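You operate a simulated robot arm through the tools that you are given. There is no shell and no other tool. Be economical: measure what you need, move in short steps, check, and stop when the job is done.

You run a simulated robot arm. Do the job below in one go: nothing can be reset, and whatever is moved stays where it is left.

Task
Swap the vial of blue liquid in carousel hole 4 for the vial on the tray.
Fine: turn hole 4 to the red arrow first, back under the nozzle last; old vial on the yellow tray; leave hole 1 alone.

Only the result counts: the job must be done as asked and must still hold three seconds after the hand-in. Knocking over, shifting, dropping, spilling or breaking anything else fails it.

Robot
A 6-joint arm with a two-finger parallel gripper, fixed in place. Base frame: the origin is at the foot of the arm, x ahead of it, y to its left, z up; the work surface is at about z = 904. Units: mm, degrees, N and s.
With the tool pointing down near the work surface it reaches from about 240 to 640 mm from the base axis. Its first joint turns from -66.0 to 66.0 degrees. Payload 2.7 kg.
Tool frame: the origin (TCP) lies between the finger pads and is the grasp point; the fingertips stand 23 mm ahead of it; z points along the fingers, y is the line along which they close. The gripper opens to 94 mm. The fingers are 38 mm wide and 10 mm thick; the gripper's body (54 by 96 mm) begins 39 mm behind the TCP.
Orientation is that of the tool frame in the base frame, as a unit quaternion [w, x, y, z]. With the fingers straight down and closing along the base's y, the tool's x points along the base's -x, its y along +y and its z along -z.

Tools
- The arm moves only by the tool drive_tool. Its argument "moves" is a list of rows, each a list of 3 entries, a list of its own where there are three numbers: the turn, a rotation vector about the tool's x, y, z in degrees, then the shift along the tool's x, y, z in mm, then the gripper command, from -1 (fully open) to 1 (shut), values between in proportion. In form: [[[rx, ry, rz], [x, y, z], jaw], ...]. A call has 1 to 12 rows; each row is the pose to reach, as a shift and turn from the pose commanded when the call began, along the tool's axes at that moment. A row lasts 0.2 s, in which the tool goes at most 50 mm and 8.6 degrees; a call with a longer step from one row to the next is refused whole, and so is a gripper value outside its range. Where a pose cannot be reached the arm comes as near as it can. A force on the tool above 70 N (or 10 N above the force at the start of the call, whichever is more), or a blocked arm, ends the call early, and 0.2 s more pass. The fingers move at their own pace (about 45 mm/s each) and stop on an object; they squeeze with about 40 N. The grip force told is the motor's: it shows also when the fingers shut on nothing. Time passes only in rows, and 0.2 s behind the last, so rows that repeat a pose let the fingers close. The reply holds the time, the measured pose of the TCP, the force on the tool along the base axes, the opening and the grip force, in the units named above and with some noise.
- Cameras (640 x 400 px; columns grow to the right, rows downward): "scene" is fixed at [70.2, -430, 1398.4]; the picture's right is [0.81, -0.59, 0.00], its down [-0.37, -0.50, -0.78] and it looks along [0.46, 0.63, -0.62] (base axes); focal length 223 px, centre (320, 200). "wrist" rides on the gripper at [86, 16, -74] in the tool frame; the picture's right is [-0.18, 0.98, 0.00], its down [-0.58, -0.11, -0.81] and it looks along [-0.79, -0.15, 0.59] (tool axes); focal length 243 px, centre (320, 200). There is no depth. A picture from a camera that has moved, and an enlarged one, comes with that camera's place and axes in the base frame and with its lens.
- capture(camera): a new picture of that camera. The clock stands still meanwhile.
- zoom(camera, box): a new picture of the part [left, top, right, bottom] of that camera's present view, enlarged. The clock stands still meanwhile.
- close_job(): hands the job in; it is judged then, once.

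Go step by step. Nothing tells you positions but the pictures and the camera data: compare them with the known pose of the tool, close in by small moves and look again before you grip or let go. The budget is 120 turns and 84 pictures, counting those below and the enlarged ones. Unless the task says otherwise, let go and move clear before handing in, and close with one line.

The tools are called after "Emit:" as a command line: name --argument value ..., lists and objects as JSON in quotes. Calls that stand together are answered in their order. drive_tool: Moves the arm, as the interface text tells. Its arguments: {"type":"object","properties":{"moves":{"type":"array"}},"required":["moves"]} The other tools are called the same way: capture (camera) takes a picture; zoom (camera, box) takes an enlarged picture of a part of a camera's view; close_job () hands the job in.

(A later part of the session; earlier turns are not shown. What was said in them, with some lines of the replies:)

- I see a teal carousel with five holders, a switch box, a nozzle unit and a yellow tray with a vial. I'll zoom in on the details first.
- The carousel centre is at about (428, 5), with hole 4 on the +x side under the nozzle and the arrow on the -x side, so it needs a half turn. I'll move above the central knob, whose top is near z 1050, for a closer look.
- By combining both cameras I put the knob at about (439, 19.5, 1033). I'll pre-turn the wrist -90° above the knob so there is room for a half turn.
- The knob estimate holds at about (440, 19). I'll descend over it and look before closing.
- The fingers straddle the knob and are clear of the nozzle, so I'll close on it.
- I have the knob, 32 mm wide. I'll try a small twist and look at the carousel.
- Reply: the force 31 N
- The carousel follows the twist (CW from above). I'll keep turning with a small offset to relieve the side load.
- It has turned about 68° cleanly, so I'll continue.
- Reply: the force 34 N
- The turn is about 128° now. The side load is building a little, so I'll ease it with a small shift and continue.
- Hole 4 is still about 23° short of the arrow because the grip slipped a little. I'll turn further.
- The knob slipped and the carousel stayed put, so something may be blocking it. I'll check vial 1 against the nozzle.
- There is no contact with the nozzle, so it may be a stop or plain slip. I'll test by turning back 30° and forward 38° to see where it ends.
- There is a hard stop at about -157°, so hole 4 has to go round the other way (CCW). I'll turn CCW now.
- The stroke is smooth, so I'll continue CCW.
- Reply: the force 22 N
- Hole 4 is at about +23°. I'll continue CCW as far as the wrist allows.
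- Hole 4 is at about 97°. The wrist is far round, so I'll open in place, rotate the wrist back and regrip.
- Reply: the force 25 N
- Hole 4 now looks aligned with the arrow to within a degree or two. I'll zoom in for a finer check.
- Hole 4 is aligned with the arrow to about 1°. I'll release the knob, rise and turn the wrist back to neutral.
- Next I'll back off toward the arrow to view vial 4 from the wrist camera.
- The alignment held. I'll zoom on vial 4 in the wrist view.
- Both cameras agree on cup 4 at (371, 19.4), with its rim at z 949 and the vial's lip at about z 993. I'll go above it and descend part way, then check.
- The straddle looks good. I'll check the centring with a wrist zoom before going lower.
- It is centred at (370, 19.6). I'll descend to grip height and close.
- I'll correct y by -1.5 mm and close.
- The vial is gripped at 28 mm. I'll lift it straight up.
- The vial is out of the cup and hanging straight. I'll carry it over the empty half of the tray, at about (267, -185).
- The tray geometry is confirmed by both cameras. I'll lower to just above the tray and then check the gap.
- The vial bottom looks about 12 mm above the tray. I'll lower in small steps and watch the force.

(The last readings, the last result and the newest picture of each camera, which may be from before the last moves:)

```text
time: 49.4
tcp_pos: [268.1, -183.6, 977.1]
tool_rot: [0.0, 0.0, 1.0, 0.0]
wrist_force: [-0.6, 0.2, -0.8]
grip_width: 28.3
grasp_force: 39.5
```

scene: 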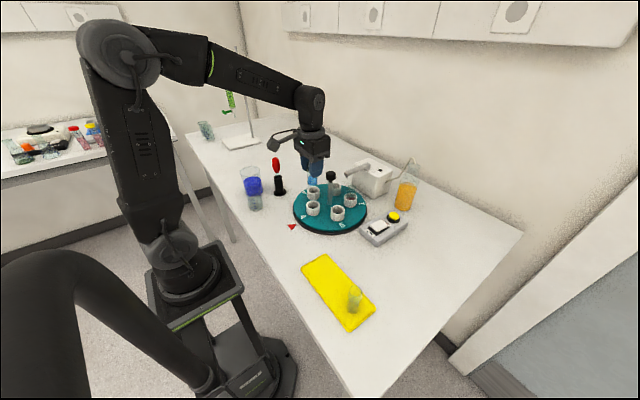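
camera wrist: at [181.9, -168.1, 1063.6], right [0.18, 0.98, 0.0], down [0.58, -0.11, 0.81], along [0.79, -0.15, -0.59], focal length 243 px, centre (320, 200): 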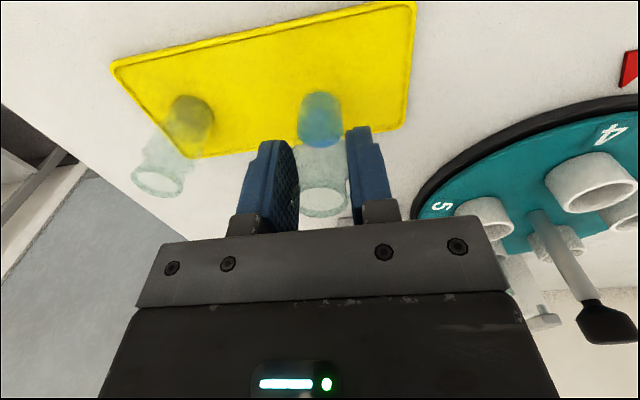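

No contact yet, so I'll go down another 2.5 mm.

Emit:
drive_tool --moves '[[[0, 0, 0], [0, 0, 1.5], 1], [[0, 0, 0], [0, 0, 2.5], 1], [[0, 0, 0], [0, 0, 2.5], 1]]'

Emit:
zoom --camera "scene" --box '[310, 245, 350, 285]'

```text
time: 50.2
tcp_pos: [267.6, -184.6, 975.3]
tool_rot: [0.001, -0.001, 1.0, 0.001]
wrist_force: [-1.3, 0.2, -0.2]
grip_width: 28.1
grasp_force: 40.0
```

```text
10.00 times, centred on (330, 265) of scene
camera zoom: at [70.2, -430.0, 1398.4], right [0.81, -0.59, 0.0], down [-0.37, -0.5, -0.78], along [0.46, 0.63, -0.62], focal length 2232 px, centre (220, -450)
```

zoom: 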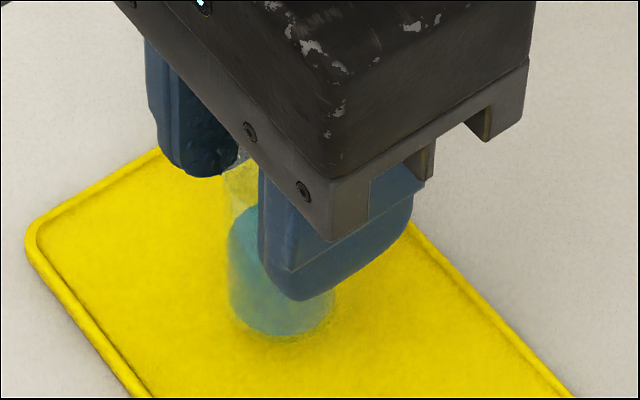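

There is still a gap of a few mm, so I'll continue in small steps.

Emit:
drive_tool --moves '[[[0, 0, 0], [0, 0, 1.5], 1], [[0, 0, 0], [0, 0, 3], 1], [[0, 0, 0], [0, 0, 3], 1]]'

Emit:
drive_tool --moves '[[[0, 0, 0], [0, 0, 1], 1], [[0, 0, 0], [0, 0, 2], 1], [[0, 0, 0], [0, 0, 2], 1]]'

```text
time: 51.0
tcp_pos: [268.4, -183.6, 972.0]
tool_rot: [0.001, 0.0, 1.0, 0.0]
wrist_force: [0.5, -0.5, 0.5]
grip_width: 28.3
grasp_force: 40.1
```

```text
time: 51.8
tcp_pos: [268.5, -184.0, 970.2]
tool_rot: [0.0, 0.001, 1.0, 0.0]
wrist_force: [-0.5, -0.8, 0.0]
grip_width: 28.3
grasp_force: 39.7
```

Emit:
drive_tool --moves '[[[0, 0, 0], [0, 0, 1], 1], [[0, 0, 0], [0, 0, 2], 1], [[0, 0, 0], [0, 0, 2], 1]]'

Emit:
zoom --camera "scene" --box '[310, 245, 350, 285]'

```text
time: 52.6
tcp_pos: [268.5, -183.0, 968.8]
tool_rot: [0.0, 0.0, 1.0, 0.0]
wrist_force: [-0.1, -0.1, -1.0]
grip_width: 28.1
grasp_force: 39.6
```

```text
10.00 times, centred on (330, 265) of scene
camera zoom: at [70.2, -430.0, 1398.4], right [0.81, -0.59, 0.0], down [-0.37, -0.5, -0.78], along [0.46, 0.63, -0.62], focal length 2232 px, centre (220, -450)
```

zoom: 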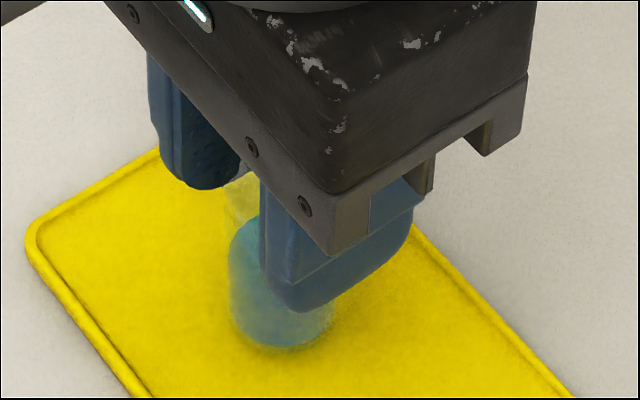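

Still clear, so I'll carry on down with a force check after each step.

Emit:
drive_tool --moves '[[[0, 0, 0], [0, 0, 1], 1], [[0, 0, 0], [0, 0, 2], 1], [[0, 0, 0], [0, 0, 2], 1]]'

Emit:
drive_tool --moves '[[[0, 0, 0], [0, 0, 1], 1], [[0, 0, 0], [0, 0, 1.5], 1], [[0, 0, 0], [0, 0, 1.5], 1]]'

```text
time: 53.4
tcp_pos: [268.5, -185.7, 966.5]
tool_rot: [-0.001, 0.0, 1.0, 0.0]
wrist_force: [-0.2, -0.4, 0.3]
grip_width: 28.1
grasp_force: 40.1
```

```text
time: 54.2
tcp_pos: [268.7, -185.1, 965.3]
tool_rot: [0.001, 0.0, 1.0, 0.0]
wrist_force: [-0.7, -0.2, 0.1]
grip_width: 28.3
grasp_force: 40.5
```

Emit:
drive_tool --moves '[[[0, 0, 0], [0, 0, 1], 1], [[0, 0, 0], [0, 0, 1.5], 1], [[0, 0, 0], [0, 0, 1.5], 1]]'

Emit:
zoom --camera "scene" --box '[320, 262, 345, 287]'

```text
time: 55.0
tcp_pos: [267.1, -184.3, 963.1]
tool_rot: [0.0, -0.001, 1.0, 0.0]
wrist_force: [0.1, -0.3, -0.5]
grip_width: 28.1
grasp_force: 39.7
```

```text
16.00 times, centred on (332, 274) of scene
camera zoom: at [70.2, -430.0, 1398.4], right [0.81, -0.59, 0.0], down [-0.37, -0.5, -0.78], along [0.46, 0.63, -0.62], focal length 3571 px, centre (120, -992)
```

zoom: 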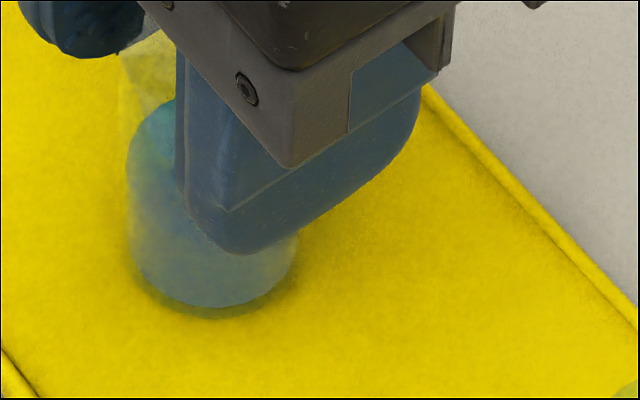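

The bottom is very near the tray now. I'll take 1 mm steps.

Emit:
drive_tool --moves '[[[0, 0, 0], [0, 0, 1], 1], [[0, 0, 0], [0, 0, 1], 1]]'

Emit:
drive_tool --moves '[[[0, 0, 0], [0, 0, 1], 1], [[0, 0, 0], [0, 0, 1], 1]]'

Emit:
drive_tool --moves '[[[0, 0, 0], [0, 0, 1], 1], [[0, 0, 0], [0, 0, 1], 1]]'

```text
time: 55.6
tcp_pos: [269.1, -183.8, 961.9]
tool_rot: [0.0, 0.001, 1.0, 0.0]
wrist_force: [-3.9, 1.7, 12.9]
grip_width: 28.3
grasp_force: 40.1
```

```text
time: 56.2
tcp_pos: [269.4, -184.0, 962.3]
tool_rot: [0.003, -0.001, 1.0, -0.002]
wrist_force: [-4.1, 4.4, 37.2]
grip_width: 28.3
grasp_force: 40.2
```

```text
time: 56.8
tcp_pos: [269.5, -185.2, 958.6]
tool_rot: [0.002, 0.0, 1.0, -0.001]
wrist_force: [4.1, 2.5, 26.8]
grip_width: 28.3
grasp_force: 40.2
```

Contact was at about z 962. I'll relax by 1 mm and open gently.

Emit:
drive_tool --moves '[[[0, 0, 0], [0, 0, -0.8], 1], [[0, 0, 0], [0, 0, -0.8], 1]]'

Emit:
drive_tool --moves '[[[0, 0, 0], [0, 0, 0], 0.3], [[0, 0, 0], [0, 0, 0], 0.1], [[0, 0, 0], [0, 0, 0], -0.1], [[0, 0, 0], [0, 0, 0], -0.1]]'

Emit:
zoom --camera "scene" --box '[310, 245, 360, 295]'

```text
time: 57.4
tcp_pos: [267.5, -183.6, 960.3]
tool_rot: [-0.001, 0.0, 1.0, 0.001]
wrist_force: [1.8, -0.5, 2.6]
grip_width: 28.4
grasp_force: 39.5
```

```text
time: 58.4
tcp_pos: [268.7, -185.2, 960.6]
tool_rot: [0.0, 0.0, 1.0, 0.0]
wrist_force: [-0.1, -0.1, -0.1]
grip_width: 51.8
grasp_force: 0.0
```

```text
8.00 times, centred on (335, 270) of scene
camera zoom: at [70.2, -430.0, 1398.4], right [0.81, -0.59, 0.0], down [-0.37, -0.5, -0.78], along [0.46, 0.63, -0.62], focal length 1785 px, centre (200, -360)
```

zoom: 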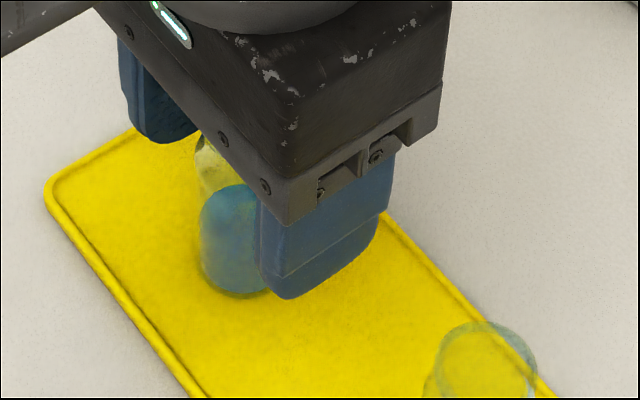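

Released upright. I'll rise and then move over the new vial.

Emit:
drive_tool --moves '[[[0, 0, 0], [0, 0, -15], -0.1], [[0, 0, 0], [0, 0, -40], -0.1], [[0, 0, 0], [0, 0, -75], -0.1], [[0, 0, 0], [0, 0, -115], -0.1], [[0, 0, 0], [0, 0, -115], -0.1], [[0, 0, 0], [2, -40, -115], -0.1], [[0, 0, 0], [4, -80, -115], -0.1], [[0, 0, 0], [5, -98, -115], -0.1], [[0, 0, 0], [5, -98, -115], -0.1]]'

Emit:
capture --camera "wrist"

Emit:
zoom --camera "scene" --box '[290, 240, 390, 340]'

```text
time: 60.4
tcp_pos: [262.0, -276.8, 1074.9]
tool_rot: [0.0, 0.0, 1.0, 0.0]
wrist_force: [0.6, -0.2, -0.5]
grip_width: 51.6
grasp_force: 0.0
```

```text
40 pictures are left
camera wrist: at [176.3, -261.7, 1149.2], right [0.18, 0.98, 0.0], down [0.58, -0.11, 0.81], along [0.79, -0.15, -0.59], focal length 243 px, centre (320, 200)
```

wrist: 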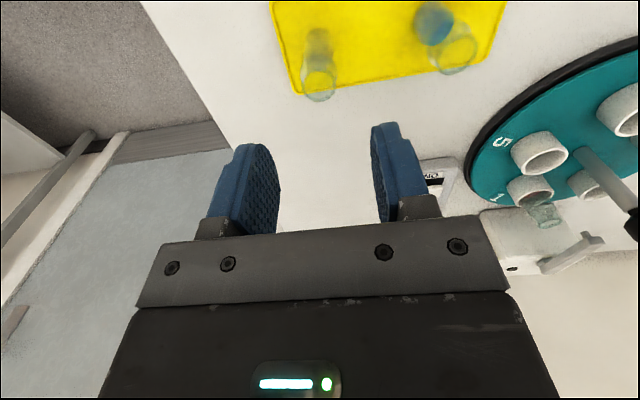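

```text
4.00 times, centred on (340, 290) of scene
camera zoom: at [70.2, -430.0, 1398.4], right [0.81, -0.59, 0.0], down [-0.37, -0.5, -0.78], along [0.46, 0.63, -0.62], focal length 893 px, centre (240, -160)
```

zoom: 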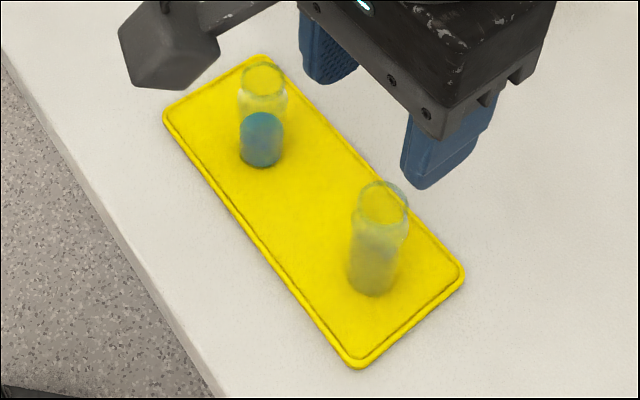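

I'll zoom in on both vials in the wrist view. The old vial's known place gives me a calibration.

Emit:
zoom --camera "wrist" --box '[270, 0, 510, 120]'

Emit:
drive_tool --moves '[[[0, 0, 0], [0, 0, 0], -0.1]]'

```text
2.67 times, centred on (390, 60) of wrist
camera zoom: at [176.3, -261.7, 1149.2], right [0.18, 0.98, 0.0], down [0.58, -0.11, 0.81], along [0.79, -0.15, -0.59], focal length 647 px, centre (133, 573)
```

zoom: 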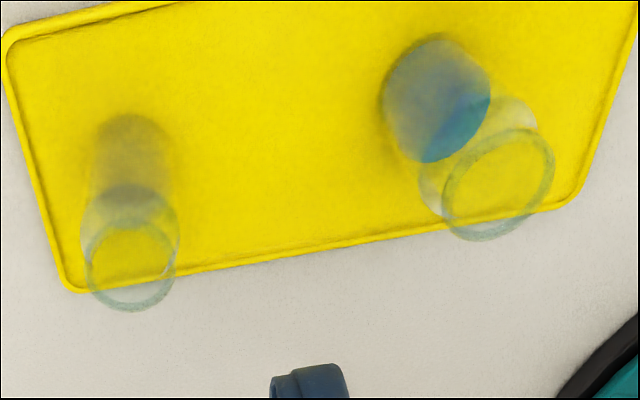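

```text
time: 60.8
tcp_pos: [262.3, -276.6, 1075.5]
tool_rot: [0.0, 0.0, 1.0, 0.0]
wrist_force: [-0.2, -0.3, 0.1]
grip_width: 51.8
grasp_force: 0.1
```

I put the new vial at about (270, -280). I'll shift there, lower to just above its lip and check.

Emit:
drive_tool --moves '[[[0, 0, 0], [-7.7, -3.4, 0], -0.1], [[0, 0, 0], [-7.7, -3.4, 20], -0.1], [[0, 0, 0], [-7.7, -3.4, 40], -0.1], [[0, 0, 0], [-7.7, -3.4, 60], -0.1], [[0, 0, 0], [-7.7, -3.4, 68], -0.1], [[0, 0, 0], [-7.7, -3.4, 68], -0.1]]'

Emit:
capture --camera "wrist"

Emit:
zoom --camera "scene" --box '[300, 240, 400, 340]'

```text
time: 62.2
tcp_pos: [271.2, -284.0, 1010.2]
tool_rot: [-0.001, 0.0, 1.0, 0.0]
wrist_force: [-1.2, -0.4, 0.4]
grip_width: 51.6
grasp_force: 0.1
```

```text
37 pictures are left
camera wrist: at [185.8, -267.3, 1083.0], right [0.18, 0.98, 0.0], down [0.58, -0.11, 0.81], along [0.79, -0.15, -0.59], focal length 243 px, centre (320, 200)
```

wrist: 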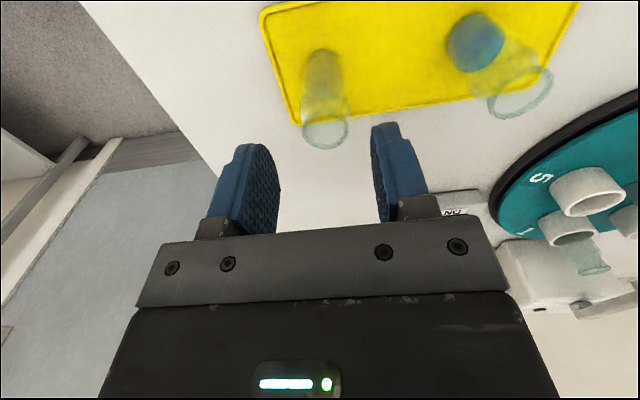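

```text
4.00 times, centred on (350, 290) of scene
camera zoom: at [70.2, -430.0, 1398.4], right [0.81, -0.59, 0.0], down [-0.37, -0.5, -0.78], along [0.46, 0.63, -0.62], focal length 893 px, centre (200, -160)
```

zoom: 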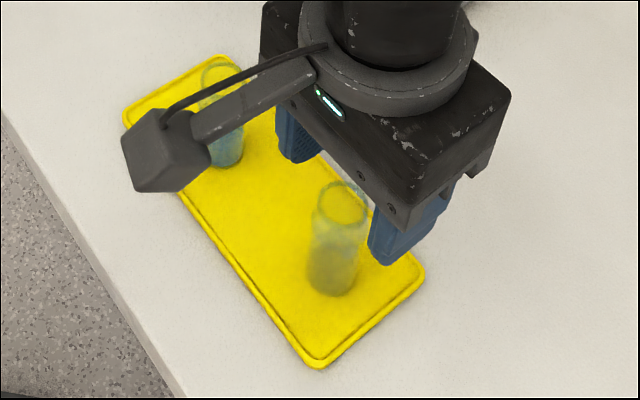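

I'll nudge y by about +4 mm, lower so the fingertips pass the lip, and look again.

Emit:
drive_tool --moves '[[[0, 0, 0], [1, 4, 0], -0.1], [[0, 0, 0], [1, 4, 0], -0.1], [[0, 0, 0], [1, 4, 12], -0.1], [[0, 0, 0], [1, 4, 20], -0.1], [[0, 0, 0], [1, 4, 20], -0.1]]'

Emit:
capture --camera "wrist"

Emit:
zoom --camera "scene" --box '[320, 255, 380, 315]'

```text
time: 63.4
tcp_pos: [268.8, -280.6, 987.0]
tool_rot: [0.0, 0.0, 1.0, 0.0]
wrist_force: [-0.3, 0.1, 0.0]
grip_width: 51.3
grasp_force: 0.0
```

```text
35 pictures are left
camera wrist: at [183.1, -265.2, 1061.1], right [0.18, 0.98, 0.0], down [0.58, -0.11, 0.81], along [0.79, -0.15, -0.59], focal length 243 px, centre (320, 200)
```

wrist: 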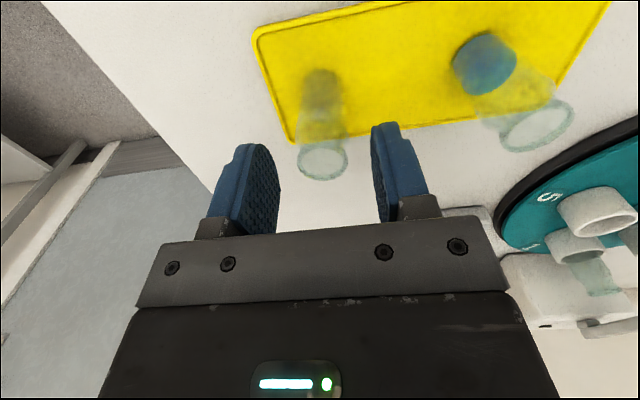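

```text
6.67 times, centred on (350, 285) of scene
camera zoom: at [70.2, -430.0, 1398.4], right [0.81, -0.59, 0.0], down [-0.37, -0.5, -0.78], along [0.46, 0.63, -0.62], focal length 1488 px, centre (120, -367)
```

zoom: 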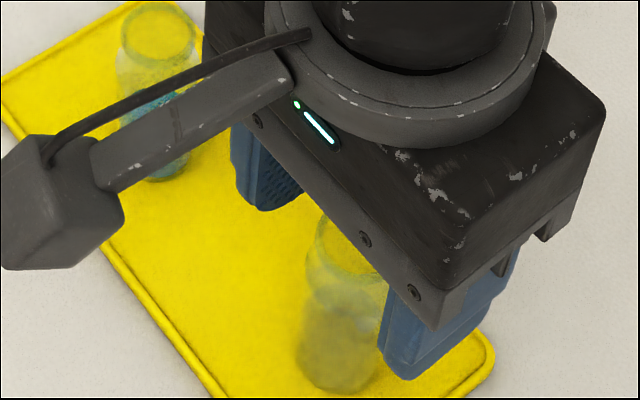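

Relative to the camera the new vial sits just where the old one sat in the grip, so it is centred. I'll descend to z 962 and close.

Emit:
drive_tool --moves '[[[0, 0, 0], [0, 0, 10], -0.1], [[0, 0, 0], [0, 0, 18], -0.1], [[0, 0, 0], [0, 0, 25], -0.1], [[0, 0, 0], [0, 0, 25], -0.1]]'

Emit:
drive_tool --moves '[[[0, 0, 0], [0, 0, 0], 0.1], [[0, 0, 0], [0, 0, 0], 0.25], [[0, 0, 0], [0, 0, 0], 0.4], [[0, 0, 0], [0, 0, 0], 1], [[0, 0, 0], [0, 0, 0], 1], [[0, 0, 0], [0, 0, 0], 1], [[0, 0, 0], [0, 0, 0], 1]]'

Emit:
capture --camera "wrist"

```text
time: 64.4
tcp_pos: [269.1, -281.1, 962.3]
tool_rot: [0.001, 0.0, 1.0, 0.0]
wrist_force: [0.5, 0.6, -0.4]
grip_width: 51.6
grasp_force: 0.1
```

```text
time: 66.0
tcp_pos: [268.6, -281.7, 962.2]
tool_rot: [0.0, 0.0, 1.0, -0.001]
wrist_force: [1.2, -0.3, 0.8]
grip_width: 28.3
grasp_force: 39.5
```

```text
33 pictures are left
camera wrist: at [182.6, -265.3, 1036.3], right [0.18, 0.98, 0.0], down [0.58, -0.11, 0.81], along [0.79, -0.15, -0.59], focal length 243 px, centre (320, 200)
```

wrist: 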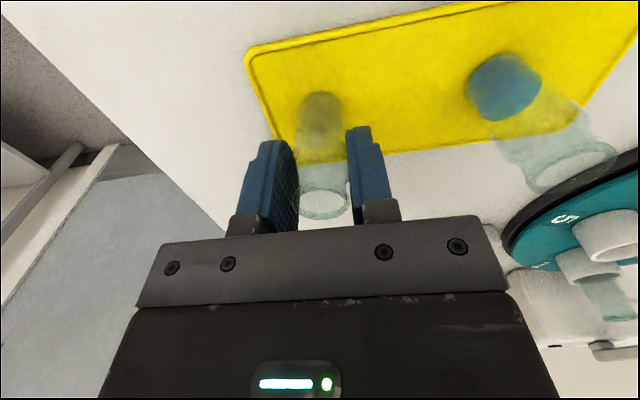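

The new vial is held just like the old one was. I'll lift it and carry it back toward hole 4.

Emit:
drive_tool --moves '[[[0, 0, 0], [0, 0, -8], 1], [[0, 0, 0], [0, 0, -22], 1], [[0, 0, 0], [0, 0, -40], 1], [[0, 0, 0], [0, 0, -60], 1], [[0, 0, 0], [0, 0, -80], 1], [[0, 0, 0], [0, 0, -100], 1], [[0, 0, 0], [0, 0, -118], 1], [[0, 0, 0], [0, 0, -128], 1], [[0, 0, 0], [0, 0, -128], 1]]'

Emit:
drive_tool --moves '[[[0, 0, 0], [-3, 10, 0], 1], [[0, 0, 0], [-10, 30, 0], 1], [[0, 0, 0], [-20, 60, 0], 1], [[0, 0, 0], [-31, 93, 0], 1], [[0, 0, 0], [-42, 126, 0], 1], [[0, 0, 0], [-53, 159, 0], 1], [[0, 0, 0], [-64, 192, 0], 1], [[0, 0, 0], [-75, 225, 0], 1], [[0, 0, 0], [-86, 258, 0], 1], [[0, 0, 0], [-95, 285, 0], 1], [[0, 0, 0], [-101, 299, 0], 1], [[0, 0, 0], [-101, 301, 0], 1]]'

Emit:
capture --camera "wrist"

Emit:
zoom --camera "scene" --box '[280, 130, 370, 240]'

```text
time: 68.0
tcp_pos: [268.5, -282.2, 1092.3]
tool_rot: [-0.001, 0.0, 1.0, -0.001]
wrist_force: [0.0, 0.1, -0.4]
grip_width: 28.1
grasp_force: 40.0
```

```text
time: 70.6
tcp_pos: [369.3, 20.9, 1091.0]
tool_rot: [0.0, 0.0, 1.0, 0.001]
wrist_force: [0.3, -0.1, -0.6]
grip_width: 27.8
grasp_force: 39.2
```

```text
32 pictures are left
camera wrist: at [283.7, 36.8, 1166.1], right [0.18, 0.98, 0.0], down [0.58, -0.11, 0.81], along [0.79, -0.15, -0.59], focal length 243 px, centre (320, 200)
```

wrist: 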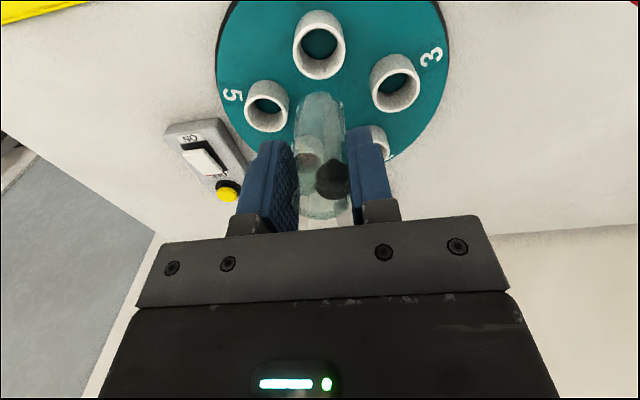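

```text
3.64 times, centred on (325, 185) of scene
camera zoom: at [70.2, -430.0, 1398.4], right [0.81, -0.59, 0.0], down [-0.37, -0.5, -0.78], along [0.46, 0.63, -0.62], focal length 812 px, centre (302, 254)
```

zoom: 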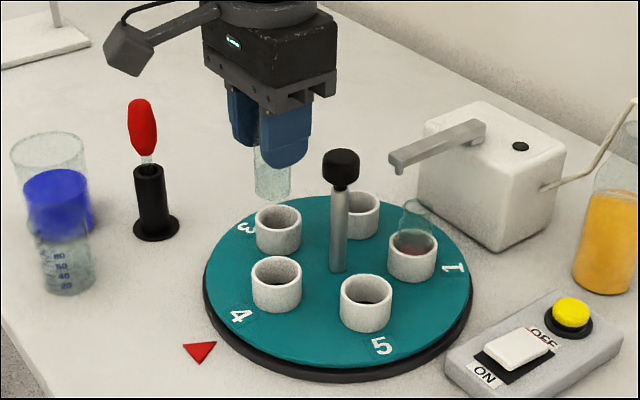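

I'll descend to just above the cup rim and check the centring.

Emit:
drive_tool --moves '[[[0, 0, 0], [-0.7, -0.9, 15], 1], [[0, 0, 0], [-0.7, -0.9, 35], 1], [[0, 0, 0], [-0.7, -0.9, 55], 1], [[0, 0, 0], [-0.7, -0.9, 70], 1], [[0, 0, 0], [-0.7, -0.9, 78], 1], [[0, 0, 0], [-0.7, -0.9, 78], 1]]'

Emit:
zoom --camera "wrist" --box '[250, 40, 410, 220]'

Emit:
zoom --camera "scene" --box '[295, 175, 340, 220]'

```text
time: 72.0
tcp_pos: [370.8, 18.3, 1012.6]
tool_rot: [0.0, 0.0, 1.0, 0.001]
wrist_force: [0.8, 0.5, 0.0]
grip_width: 28.1
grasp_force: 40.2
```

```text
2.22 times, centred on (330, 130) of wrist
camera zoom: at [285.7, 35.3, 1086.8], right [0.18, 0.98, 0.0], down [0.58, -0.11, 0.81], along [0.79, -0.15, -0.59], focal length 539 px, centre (298, 356)
```

zoom: 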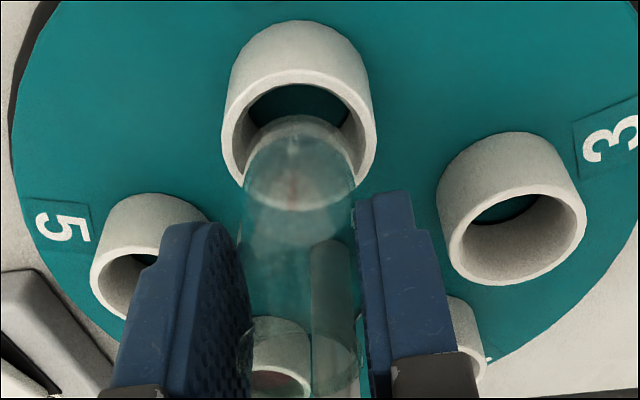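

```text
8.89 times, centred on (318, 198) of scene
camera zoom: at [70.2, -430.0, 1398.4], right [0.81, -0.59, 0.0], down [-0.37, -0.5, -0.78], along [0.46, 0.63, -0.62], focal length 1984 px, centre (342, 222)
```

zoom: 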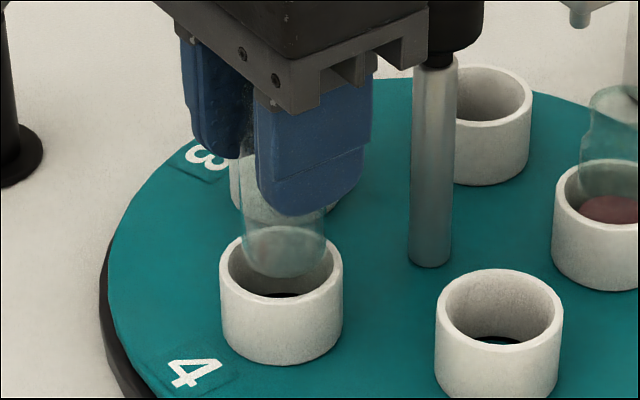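

The vial looks about 2 mm too far in +x. I'll correct that and enter the rim in small steps, watching the force.

Emit:
drive_tool --moves '[[[0, 0, 0], [1.8, 0.3, 0], 1], [[0, 0, 0], [1.8, 0.3, 4], 1], [[0, 0, 0], [1.8, 0.3, 8], 1], [[0, 0, 0], [1.8, 0.3, 8], 1]]'

Emit:
zoom --camera "wrist" --box '[270, 50, 370, 150]'

Emit:
zoom --camera "scene" --box '[300, 185, 330, 215]'

```text
time: 73.0
tcp_pos: [369.5, 18.0, 1004.3]
tool_rot: [0.0, 0.0, 1.0, 0.0]
wrist_force: [0.4, 0.2, -1.1]
grip_width: 28.3
grasp_force: 39.6
```

```text
4.00 times, centred on (320, 100) of wrist
camera zoom: at [284.0, 34.4, 1079.4], right [0.18, 0.98, 0.0], down [0.58, -0.11, 0.81], along [0.79, -0.15, -0.59], focal length 970 px, centre (320, 600)
```

zoom: 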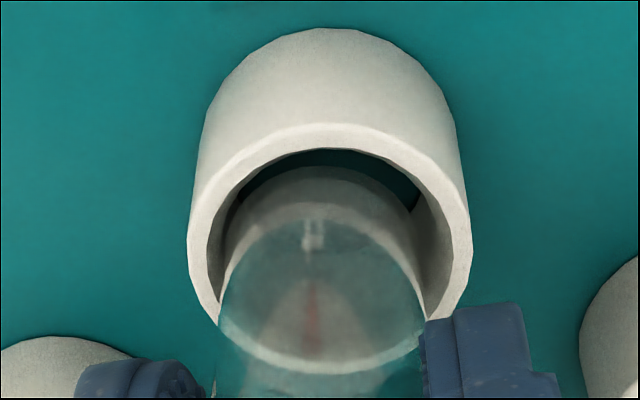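

```text
13.33 times, centred on (315, 200) of scene
camera zoom: at [70.2, -430.0, 1398.4], right [0.81, -0.59, 0.0], down [-0.37, -0.5, -0.78], along [0.46, 0.63, -0.62], focal length 2976 px, centre (387, 200)
```

zoom: 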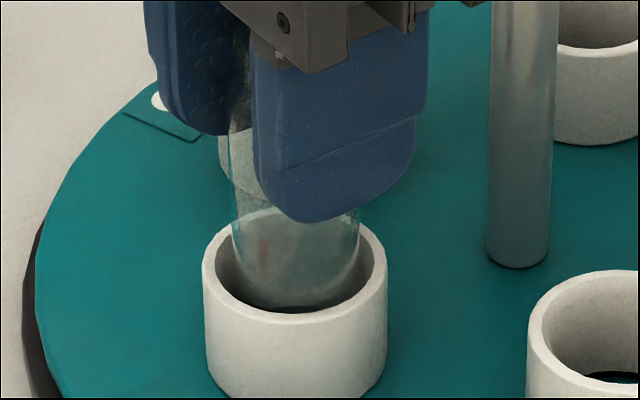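

It is nearly centred. I'll shift +0.8 mm in y and go in slowly.

Emit:
drive_tool --moves '[[[0, 0, 0], [0, 0.8, 0], 1], [[0, 0, 0], [0, 0.8, 3], 1], [[0, 0, 0], [0, 0.8, 6], 1], [[0, 0, 0], [0, 0.8, 6], 1]]'

Emit:
drive_tool --moves '[[[0, 0, 0], [0, 0, 3], 1], [[0, 0, 0], [0, 0, 6], 1], [[0, 0, 0], [0, 0, 9], 1], [[0, 0, 0], [0, 0, 9], 1]]'

Emit:
zoom --camera "scene" --box '[300, 185, 330, 215]'

Emit:
zoom --camera "wrist" --box '[270, 50, 370, 150]'

```text
time: 74.0
tcp_pos: [368.7, 19.5, 998.8]
tool_rot: [0.001, 0.0, 1.0, 0.0]
wrist_force: [0.0, -0.5, 1.1]
grip_width: 28.5
grasp_force: 39.9
```

```text
time: 75.0
tcp_pos: [369.1, 18.9, 989.2]
tool_rot: [0.0, 0.0, 1.0, 0.0]
wrist_force: [0.4, -0.6, 0.7]
grip_width: 28.2
grasp_force: 39.7
```

```text
13.33 times, centred on (315, 200) of scene
camera zoom: at [70.2, -430.0, 1398.4], right [0.81, -0.59, 0.0], down [-0.37, -0.5, -0.78], along [0.46, 0.63, -0.62], focal length 2976 px, centre (387, 200)
```

zoom: 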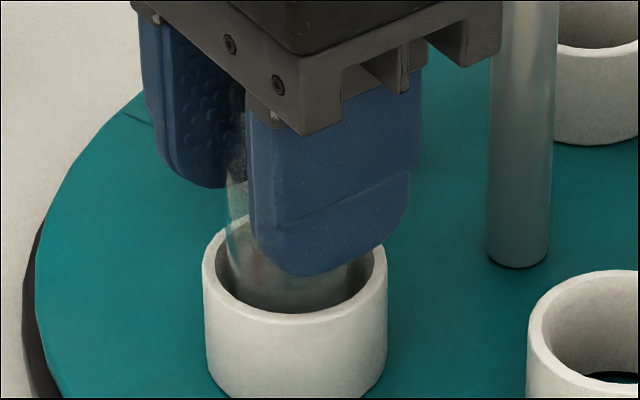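

```text
4.00 times, centred on (320, 100) of wrist
camera zoom: at [282.9, 35.3, 1063.8], right [0.18, 0.98, 0.0], down [0.58, -0.11, 0.81], along [0.79, -0.15, -0.59], focal length 970 px, centre (320, 600)
```

zoom: 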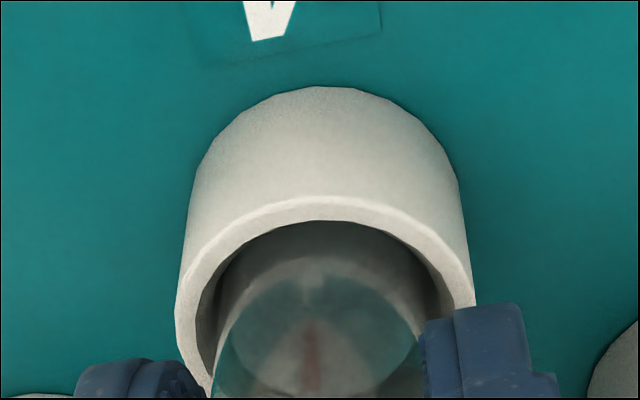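

The vial is inside the cup with no contact. I'll keep going down to the seating height.

Emit:
drive_tool --moves '[[[0, 0, 0], [0, 0.3, 3], 1], [[0, 0, 0], [0, 0.3, 6], 1], [[0, 0, 0], [0, 0.3, 8], 1], [[0, 0, 0], [0, 0.3, 8], 1]]'

Emit:
drive_tool --moves '[[[0, 0, 0], [0, 0, 1.2], 1], [[0, 0, 0], [0, 0, 1.2], 1]]'

Emit:
drive_tool --moves '[[[0, 0, 0], [0, 0, 1], 1], [[0, 0, 0], [0, 0, 1], 1]]'

```text
time: 76.0
tcp_pos: [369.0, 19.6, 981.2]
tool_rot: [0.0, 0.001, 1.0, 0.0]
wrist_force: [0.1, 0.4, -0.4]
grip_width: 27.9
grasp_force: 40.4
```

```text
time: 76.6
tcp_pos: [369.4, 18.6, 979.6]
tool_rot: [0.0, 0.0, 1.0, 0.0]
wrist_force: [-1.2, -0.5, 0.1]
grip_width: 28.4
grasp_force: 40.5
```

```text
time: 77.2
tcp_pos: [369.1, 20.3, 979.6]
tool_rot: [0.0, 0.0, 1.0, 0.0]
wrist_force: [-0.1, 0.7, -0.7]
grip_width: 28.3
grasp_force: 40.0
```

Emit:
drive_tool --moves '[[[0, 0, 0], [0, 0, 1], 1], [[0, 0, 0], [0, 0, 1], 1]]'

Emit:
drive_tool --moves '[[[0, 0, 0], [0, 0, 0.8], 1], [[0, 0, 0], [0, 0, 0.8], 1]]'

```text
time: 77.8
tcp_pos: [371.0, 20.9, 978.4]
tool_rot: [0.002, -0.001, 1.0, 0.0]
wrist_force: [-2.6, 0.5, 6.5]
grip_width: 28.1
grasp_force: 39.7
```

```text
time: 78.4
tcp_pos: [369.2, 19.9, 978.8]
tool_rot: [0.002, 0.0, 1.0, 0.0]
wrist_force: [-3.7, -0.4, 19.2]
grip_width: 28.1
grasp_force: 39.6
```

It is seated at z 978, as the old vial was. I'll relax, open and rise.

Emit:
drive_tool --moves '[[[0, 0, 0], [0, 0, -0.6], 1], [[0, 0, 0], [0, 0, -0.6], 0.3], [[0, 0, 0], [0, 0, -0.6], 0.1], [[0, 0, 0], [0, 0, -0.6], -0.1], [[0, 0, 0], [0, 0, -0.6], -0.1], [[0, 0, 0], [0, 0, -15], -0.1], [[0, 0, 0], [0, 0, -45], -0.1], [[0, 0, 0], [0, 0, -90], -0.1], [[0, 0, 0], [0, 0, -130], -0.1], [[0, 0, 0], [0, 0, -162], -0.1], [[0, 0, 0], [0, 0, -162], -0.1]]'

Emit:
zoom --camera "scene" --box '[280, 150, 400, 240]'

Emit:
zoom --camera "scene" --box '[290, 245, 390, 335]'

```text
time: 80.8
tcp_pos: [369.8, 17.4, 1141.3]
tool_rot: [0.0, 0.0, 1.0, 0.0]
wrist_force: [0.4, -0.3, 0.1]
grip_width: 51.9
grasp_force: 0.1
```

```text
4.44 times, centred on (340, 195) of scene
camera zoom: at [70.2, -430.0, 1398.4], right [0.81, -0.59, 0.0], down [-0.37, -0.5, -0.78], along [0.46, 0.63, -0.62], focal length 992 px, centre (231, 222)
```

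zoom: 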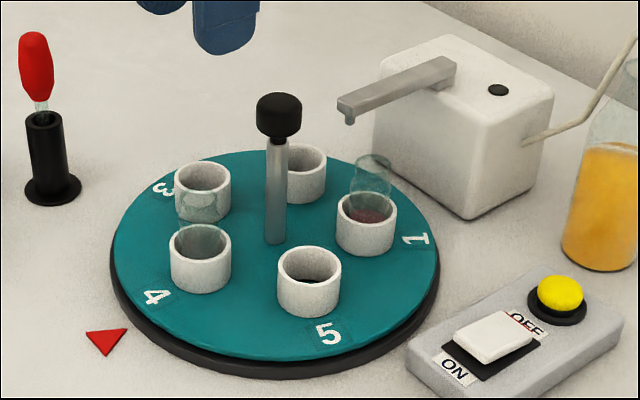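

```text
4.44 times, centred on (340, 290) of scene
camera zoom: at [70.2, -430.0, 1398.4], right [0.81, -0.59, 0.0], down [-0.37, -0.5, -0.78], along [0.46, 0.63, -0.62], focal length 992 px, centre (231, -200)
```

zoom: 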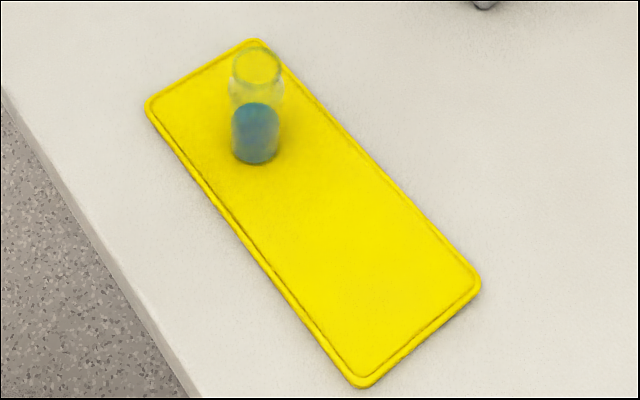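

Both vials are in place. Now I'll go back over the knob with the wrist pre-turned -90°, to turn hole 4 CW by 180°.

Emit:
drive_tool --moves '[[[0, 0, -8], [-10, 1, 0], -0.1], [[0, 0, -16], [-20, 2, 0], -0.1], [[0, 0, -24], [-30, 2, 0], -0.1], [[0, 0, -32], [-40, 2, 0], -0.1], [[0, 0, -40], [-50, 2, 0], -0.1], [[0, 0, -48], [-60, 2, 0], -0.1], [[0, 0, -56], [-70, 2, 0], -0.1], [[0, 0, -64], [-70, 2, 0], -0.1], [[0, 0, -72], [-70, 2, 0], -0.1], [[0, 0, -80], [-70, 2, 0], -0.1], [[0, 0, -88], [-70, 2, 0], -0.1], [[0, 0, -92], [-70, 2, 0], -0.1]]'

```text
time: 83.4
tcp_pos: [439.4, 23.0, 1139.9]
tool_rot: [0.0, 0.72, -0.694, 0.001]
wrist_force: [-0.5, -0.7, 0.5]
grip_width: 51.8
grasp_force: 0.0
```

I'll trim y by 3 mm and descend onto the knob.

Emit:
drive_tool --moves '[[[0, 0, 0], [3, 0, 0], -0.1], [[0, 0, 0], [3, 0, 30], -0.1], [[0, 0, 0], [3, 0, 60], -0.1], [[0, 0, 0], [3, 0, 85], -0.1], [[0, 0, 0], [3, 0, 98], -0.1], [[0, 0, 0], [3, 0, 105], -0.1], [[0, 0, 0], [3, 0, 105], -0.1]]'

Emit:
capture --camera "wrist"

```text
time: 85.0
tcp_pos: [439.2, 17.7, 1032.8]
tool_rot: [0.0, 0.719, -0.695, 0.0]
wrist_force: [0.2, -0.2, -0.1]
grip_width: 51.5
grasp_force: 0.1
```

```text
22 pictures are left
camera wrist: at [426.7, -68.7, 1108.5], right [-0.99, 0.15, 0.0], down [0.09, 0.58, 0.81], along [0.12, 0.8, -0.59], focal length 243 px, centre (320, 200)
```

wrist: 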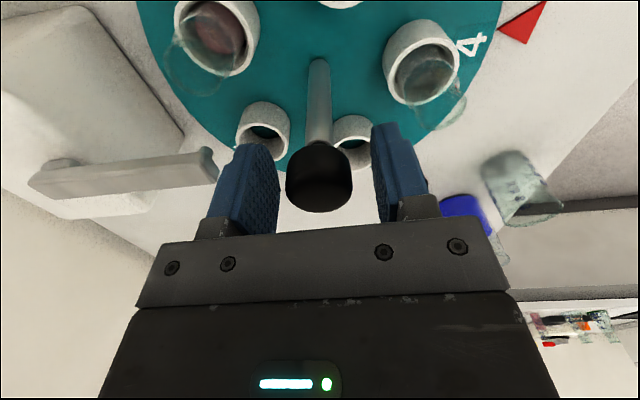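

The knob is centred, so I'll grip and turn CW.

Emit:
drive_tool --moves '[[[0, 0, 0], [-1.5, 0, -1.5], 0.2], [[0, 0, 0], [-1.5, 0, -1.5], 1], [[0, 0, 0], [-1.5, 0, -1.5], 1], [[0, 0, 0], [-1.5, 0, -1.5], 1], [[0, 0, 0], [-1.5, 0, -1.5], 1]]'

Emit:
drive_tool --moves '[[[0, 0, 3], [0, 0, 0], 1], [[0, 0, 8], [0, 0, 0], 1], [[0, 0, 14], [0, 0, 0], 1], [[0, 0, 21], [0, 0, 0], 1], [[0, 0, 28], [0, 0, 0], 1], [[0, 0, 35], [0, 0, 0], 1], [[0, 0, 42], [0, 0, 0], 1], [[0, 0, 49], [0, 0, 0], 1], [[0, 0, 56], [0, 0, 0], 1], [[0, 0, 62], [0, 0, 0], 1]]'

Emit:
zoom --camera "scene" --box '[280, 130, 400, 240]'

```text
time: 86.2
tcp_pos: [440.3, 20.4, 1036.7]
tool_rot: [-0.001, 0.719, -0.695, 0.001]
wrist_force: [17.0, -1.3, -6.8]
grip_width: 31.9
grasp_force: 44.8
```

```text
time: 88.4
tcp_pos: [440.4, 20.6, 1036.5]
tool_rot: [0.002, -0.256, 0.967, -0.001]
wrist_force: [11.9, -14.3, 6.9]
grip_width: 31.7
grasp_force: 45.2
```

```text
3.64 times, centred on (340, 185) of scene
camera zoom: at [70.4, -430.4, 1398.2], right [0.81, -0.59, 0.0], down [-0.37, -0.5, -0.78], along [0.46, 0.63, -0.62], focal length 812 px, centre (247, 254)
```

zoom: 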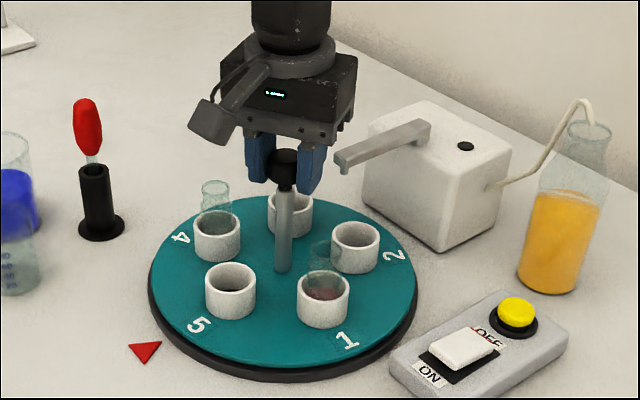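

It is turning as wanted, so I'll continue CW.

Emit:
drive_tool --moves '[[[0, 0, 4], [0, 0, 0], 1], [[0, 0, 10], [0, 0, 0], 1], [[0, 0, 17], [0, 0, 0], 1], [[0, 0, 24], [0, 0, 0], 1], [[0, 0, 31], [0, 0, 0], 1], [[0, 0, 38], [0, 0, 0], 1], [[0, 0, 45], [0, 0, 0], 1], [[0, 0, 52], [0, 0, 0], 1], [[0, 0, 59], [0, 0, 0], 1], [[0, 0, 66], [0, 0, 0], 1], [[0, 0, 70], [0, 0, 0], 1]]'

Emit:
drive_tool --moves '[[[0, 0, 4], [0, 0, 0], 1], [[0, 0, 10], [0, 0, 0], 1], [[0, 0, 17], [0, 0, 0], 1], [[0, 0, 24], [0, 0, 0], 1], [[0, 0, 31], [0, 0, 0], 1], [[0, 0, 36], [0, 0, 0], 1], [[0, 0, 40], [0, 0, 0], 1]]'

Emit:
zoom --camera "scene" --box '[280, 130, 400, 240]'

```text
time: 90.8
tcp_pos: [440.2, 20.4, 1035.8]
tool_rot: [0.001, 0.343, 0.939, -0.001]
wrist_force: [-0.2, -6.5, 18.1]
grip_width: 31.9
grasp_force: 45.3
```

```text
time: 92.4
tcp_pos: [440.5, 19.6, 1037.2]
tool_rot: [0.001, 0.643, 0.766, 0.0]
wrist_force: [19.5, -1.4, 1.2]
grip_width: 31.8
grasp_force: 45.0
```

```text
3.64 times, centred on (340, 185) of scene
camera zoom: at [70.8, -430.0, 1398.4], right [0.81, -0.59, 0.0], down [-0.37, -0.5, -0.78], along [0.46, 0.63, -0.62], focal length 812 px, centre (247, 254)
```

zoom: 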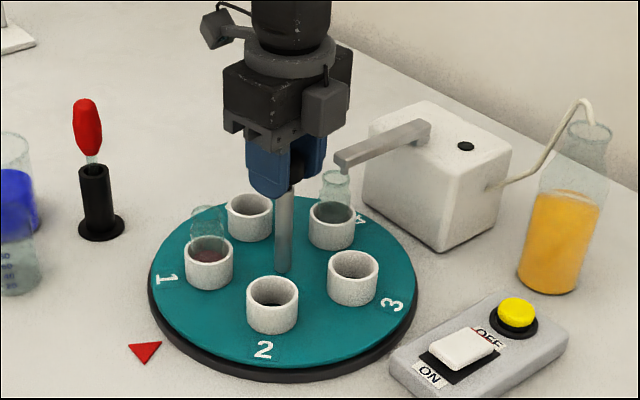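

It is about 8° short of the original position. I'll turn that remainder.

Emit:
drive_tool --moves '[[[0, 0, 3], [0, 0, 0], 1], [[0, 0, 6], [0, 0, 0], 1], [[0, 0, 8], [0, 0, 0], 1], [[0, 0, 8], [0, 0, 0], 1]]'

Emit:
zoom --camera "scene" --box '[280, 130, 400, 240]'

```text
time: 93.4
tcp_pos: [440.0, 19.9, 1035.7]
tool_rot: [0.001, 0.695, 0.719, 0.001]
wrist_force: [15.7, -4.8, 4.5]
grip_width: 31.9
grasp_force: 45.1
```

```text
3.64 times, centred on (340, 185) of scene
camera zoom: at [70.6, -430.1, 1398.3], right [0.81, -0.59, 0.0], down [-0.37, -0.5, -0.78], along [0.46, 0.63, -0.62], focal length 812 px, centre (247, 254)
```

zoom: 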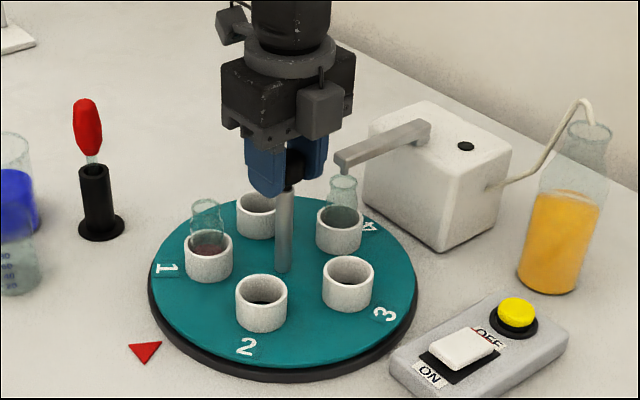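

The carousel matches its original picture exactly, with hole 4 under the nozzle. I'll release the knob, rise and do a final check.

Emit:
drive_tool --moves '[[[0, 0, 0], [0, 0, 0], -0.06], [[0, 0, 0], [0, 0, 0], -0.06], [[0, 0, 0], [0, 0, 0], -0.06], [[0, 0, 0], [0, 0, -20], -0.06], [[0, 0, 0], [0, 0, -60], -0.06], [[0, 0, 0], [0, 0, -105], -0.06], [[0, 0, 0], [0, 0, -150], -0.06], [[0, 0, 0], [0, 0, -150], -0.06]]'

Emit:
zoom --camera "scene" --box '[280, 130, 400, 240]'

Emit:
capture --camera "scene"

```text
time: 95.2
tcp_pos: [442.6, 16.6, 1185.7]
tool_rot: [0.001, 0.694, 0.72, -0.001]
wrist_force: [0.3, -0.1, 0.0]
grip_width: 49.8
grasp_force: 0.2
```

```text
3.64 times, centred on (340, 185) of scene
camera zoom: at [70.2, -430.0, 1398.4], right [0.81, -0.59, 0.0], down [-0.37, -0.5, -0.78], along [0.46, 0.63, -0.62], focal length 812 px, centre (247, 254)
```

zoom: 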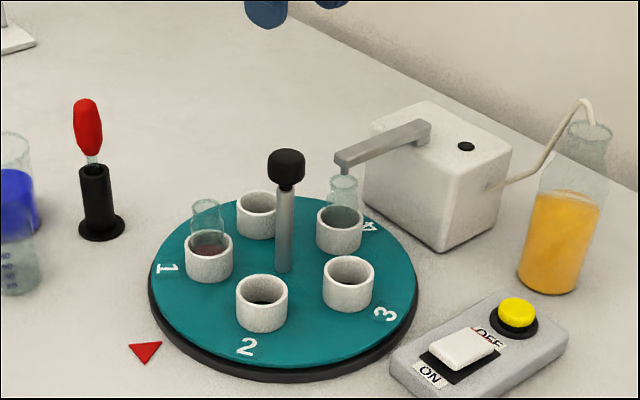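

```text
17 pictures are left
```

scene: 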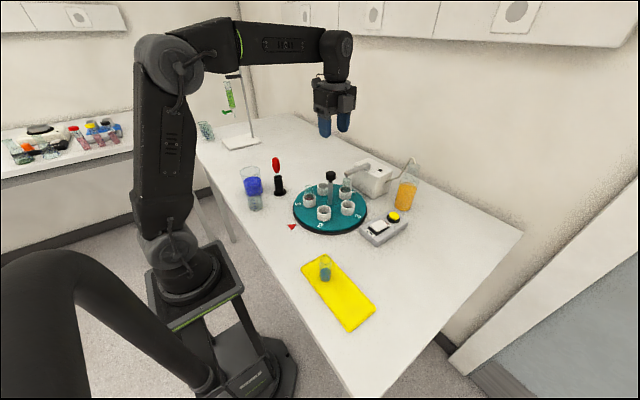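

The pictures show the new vial in hole 4 under the nozzle, the old blue vial upright on the yellow tray, hole 1's vial still in place, and the arm clear. I'm handing in now.

Emit:
close_job

```text
The job is handed in.
```

The vials are swapped: the new one is in hole 4, back under the nozzle, and the old blue one stands on the yellow tray; vial 1 stayed in its hole and only rode round with the carousel, which hit its stop when turned clockwise, so I took hole 4 to the arrow the other way.
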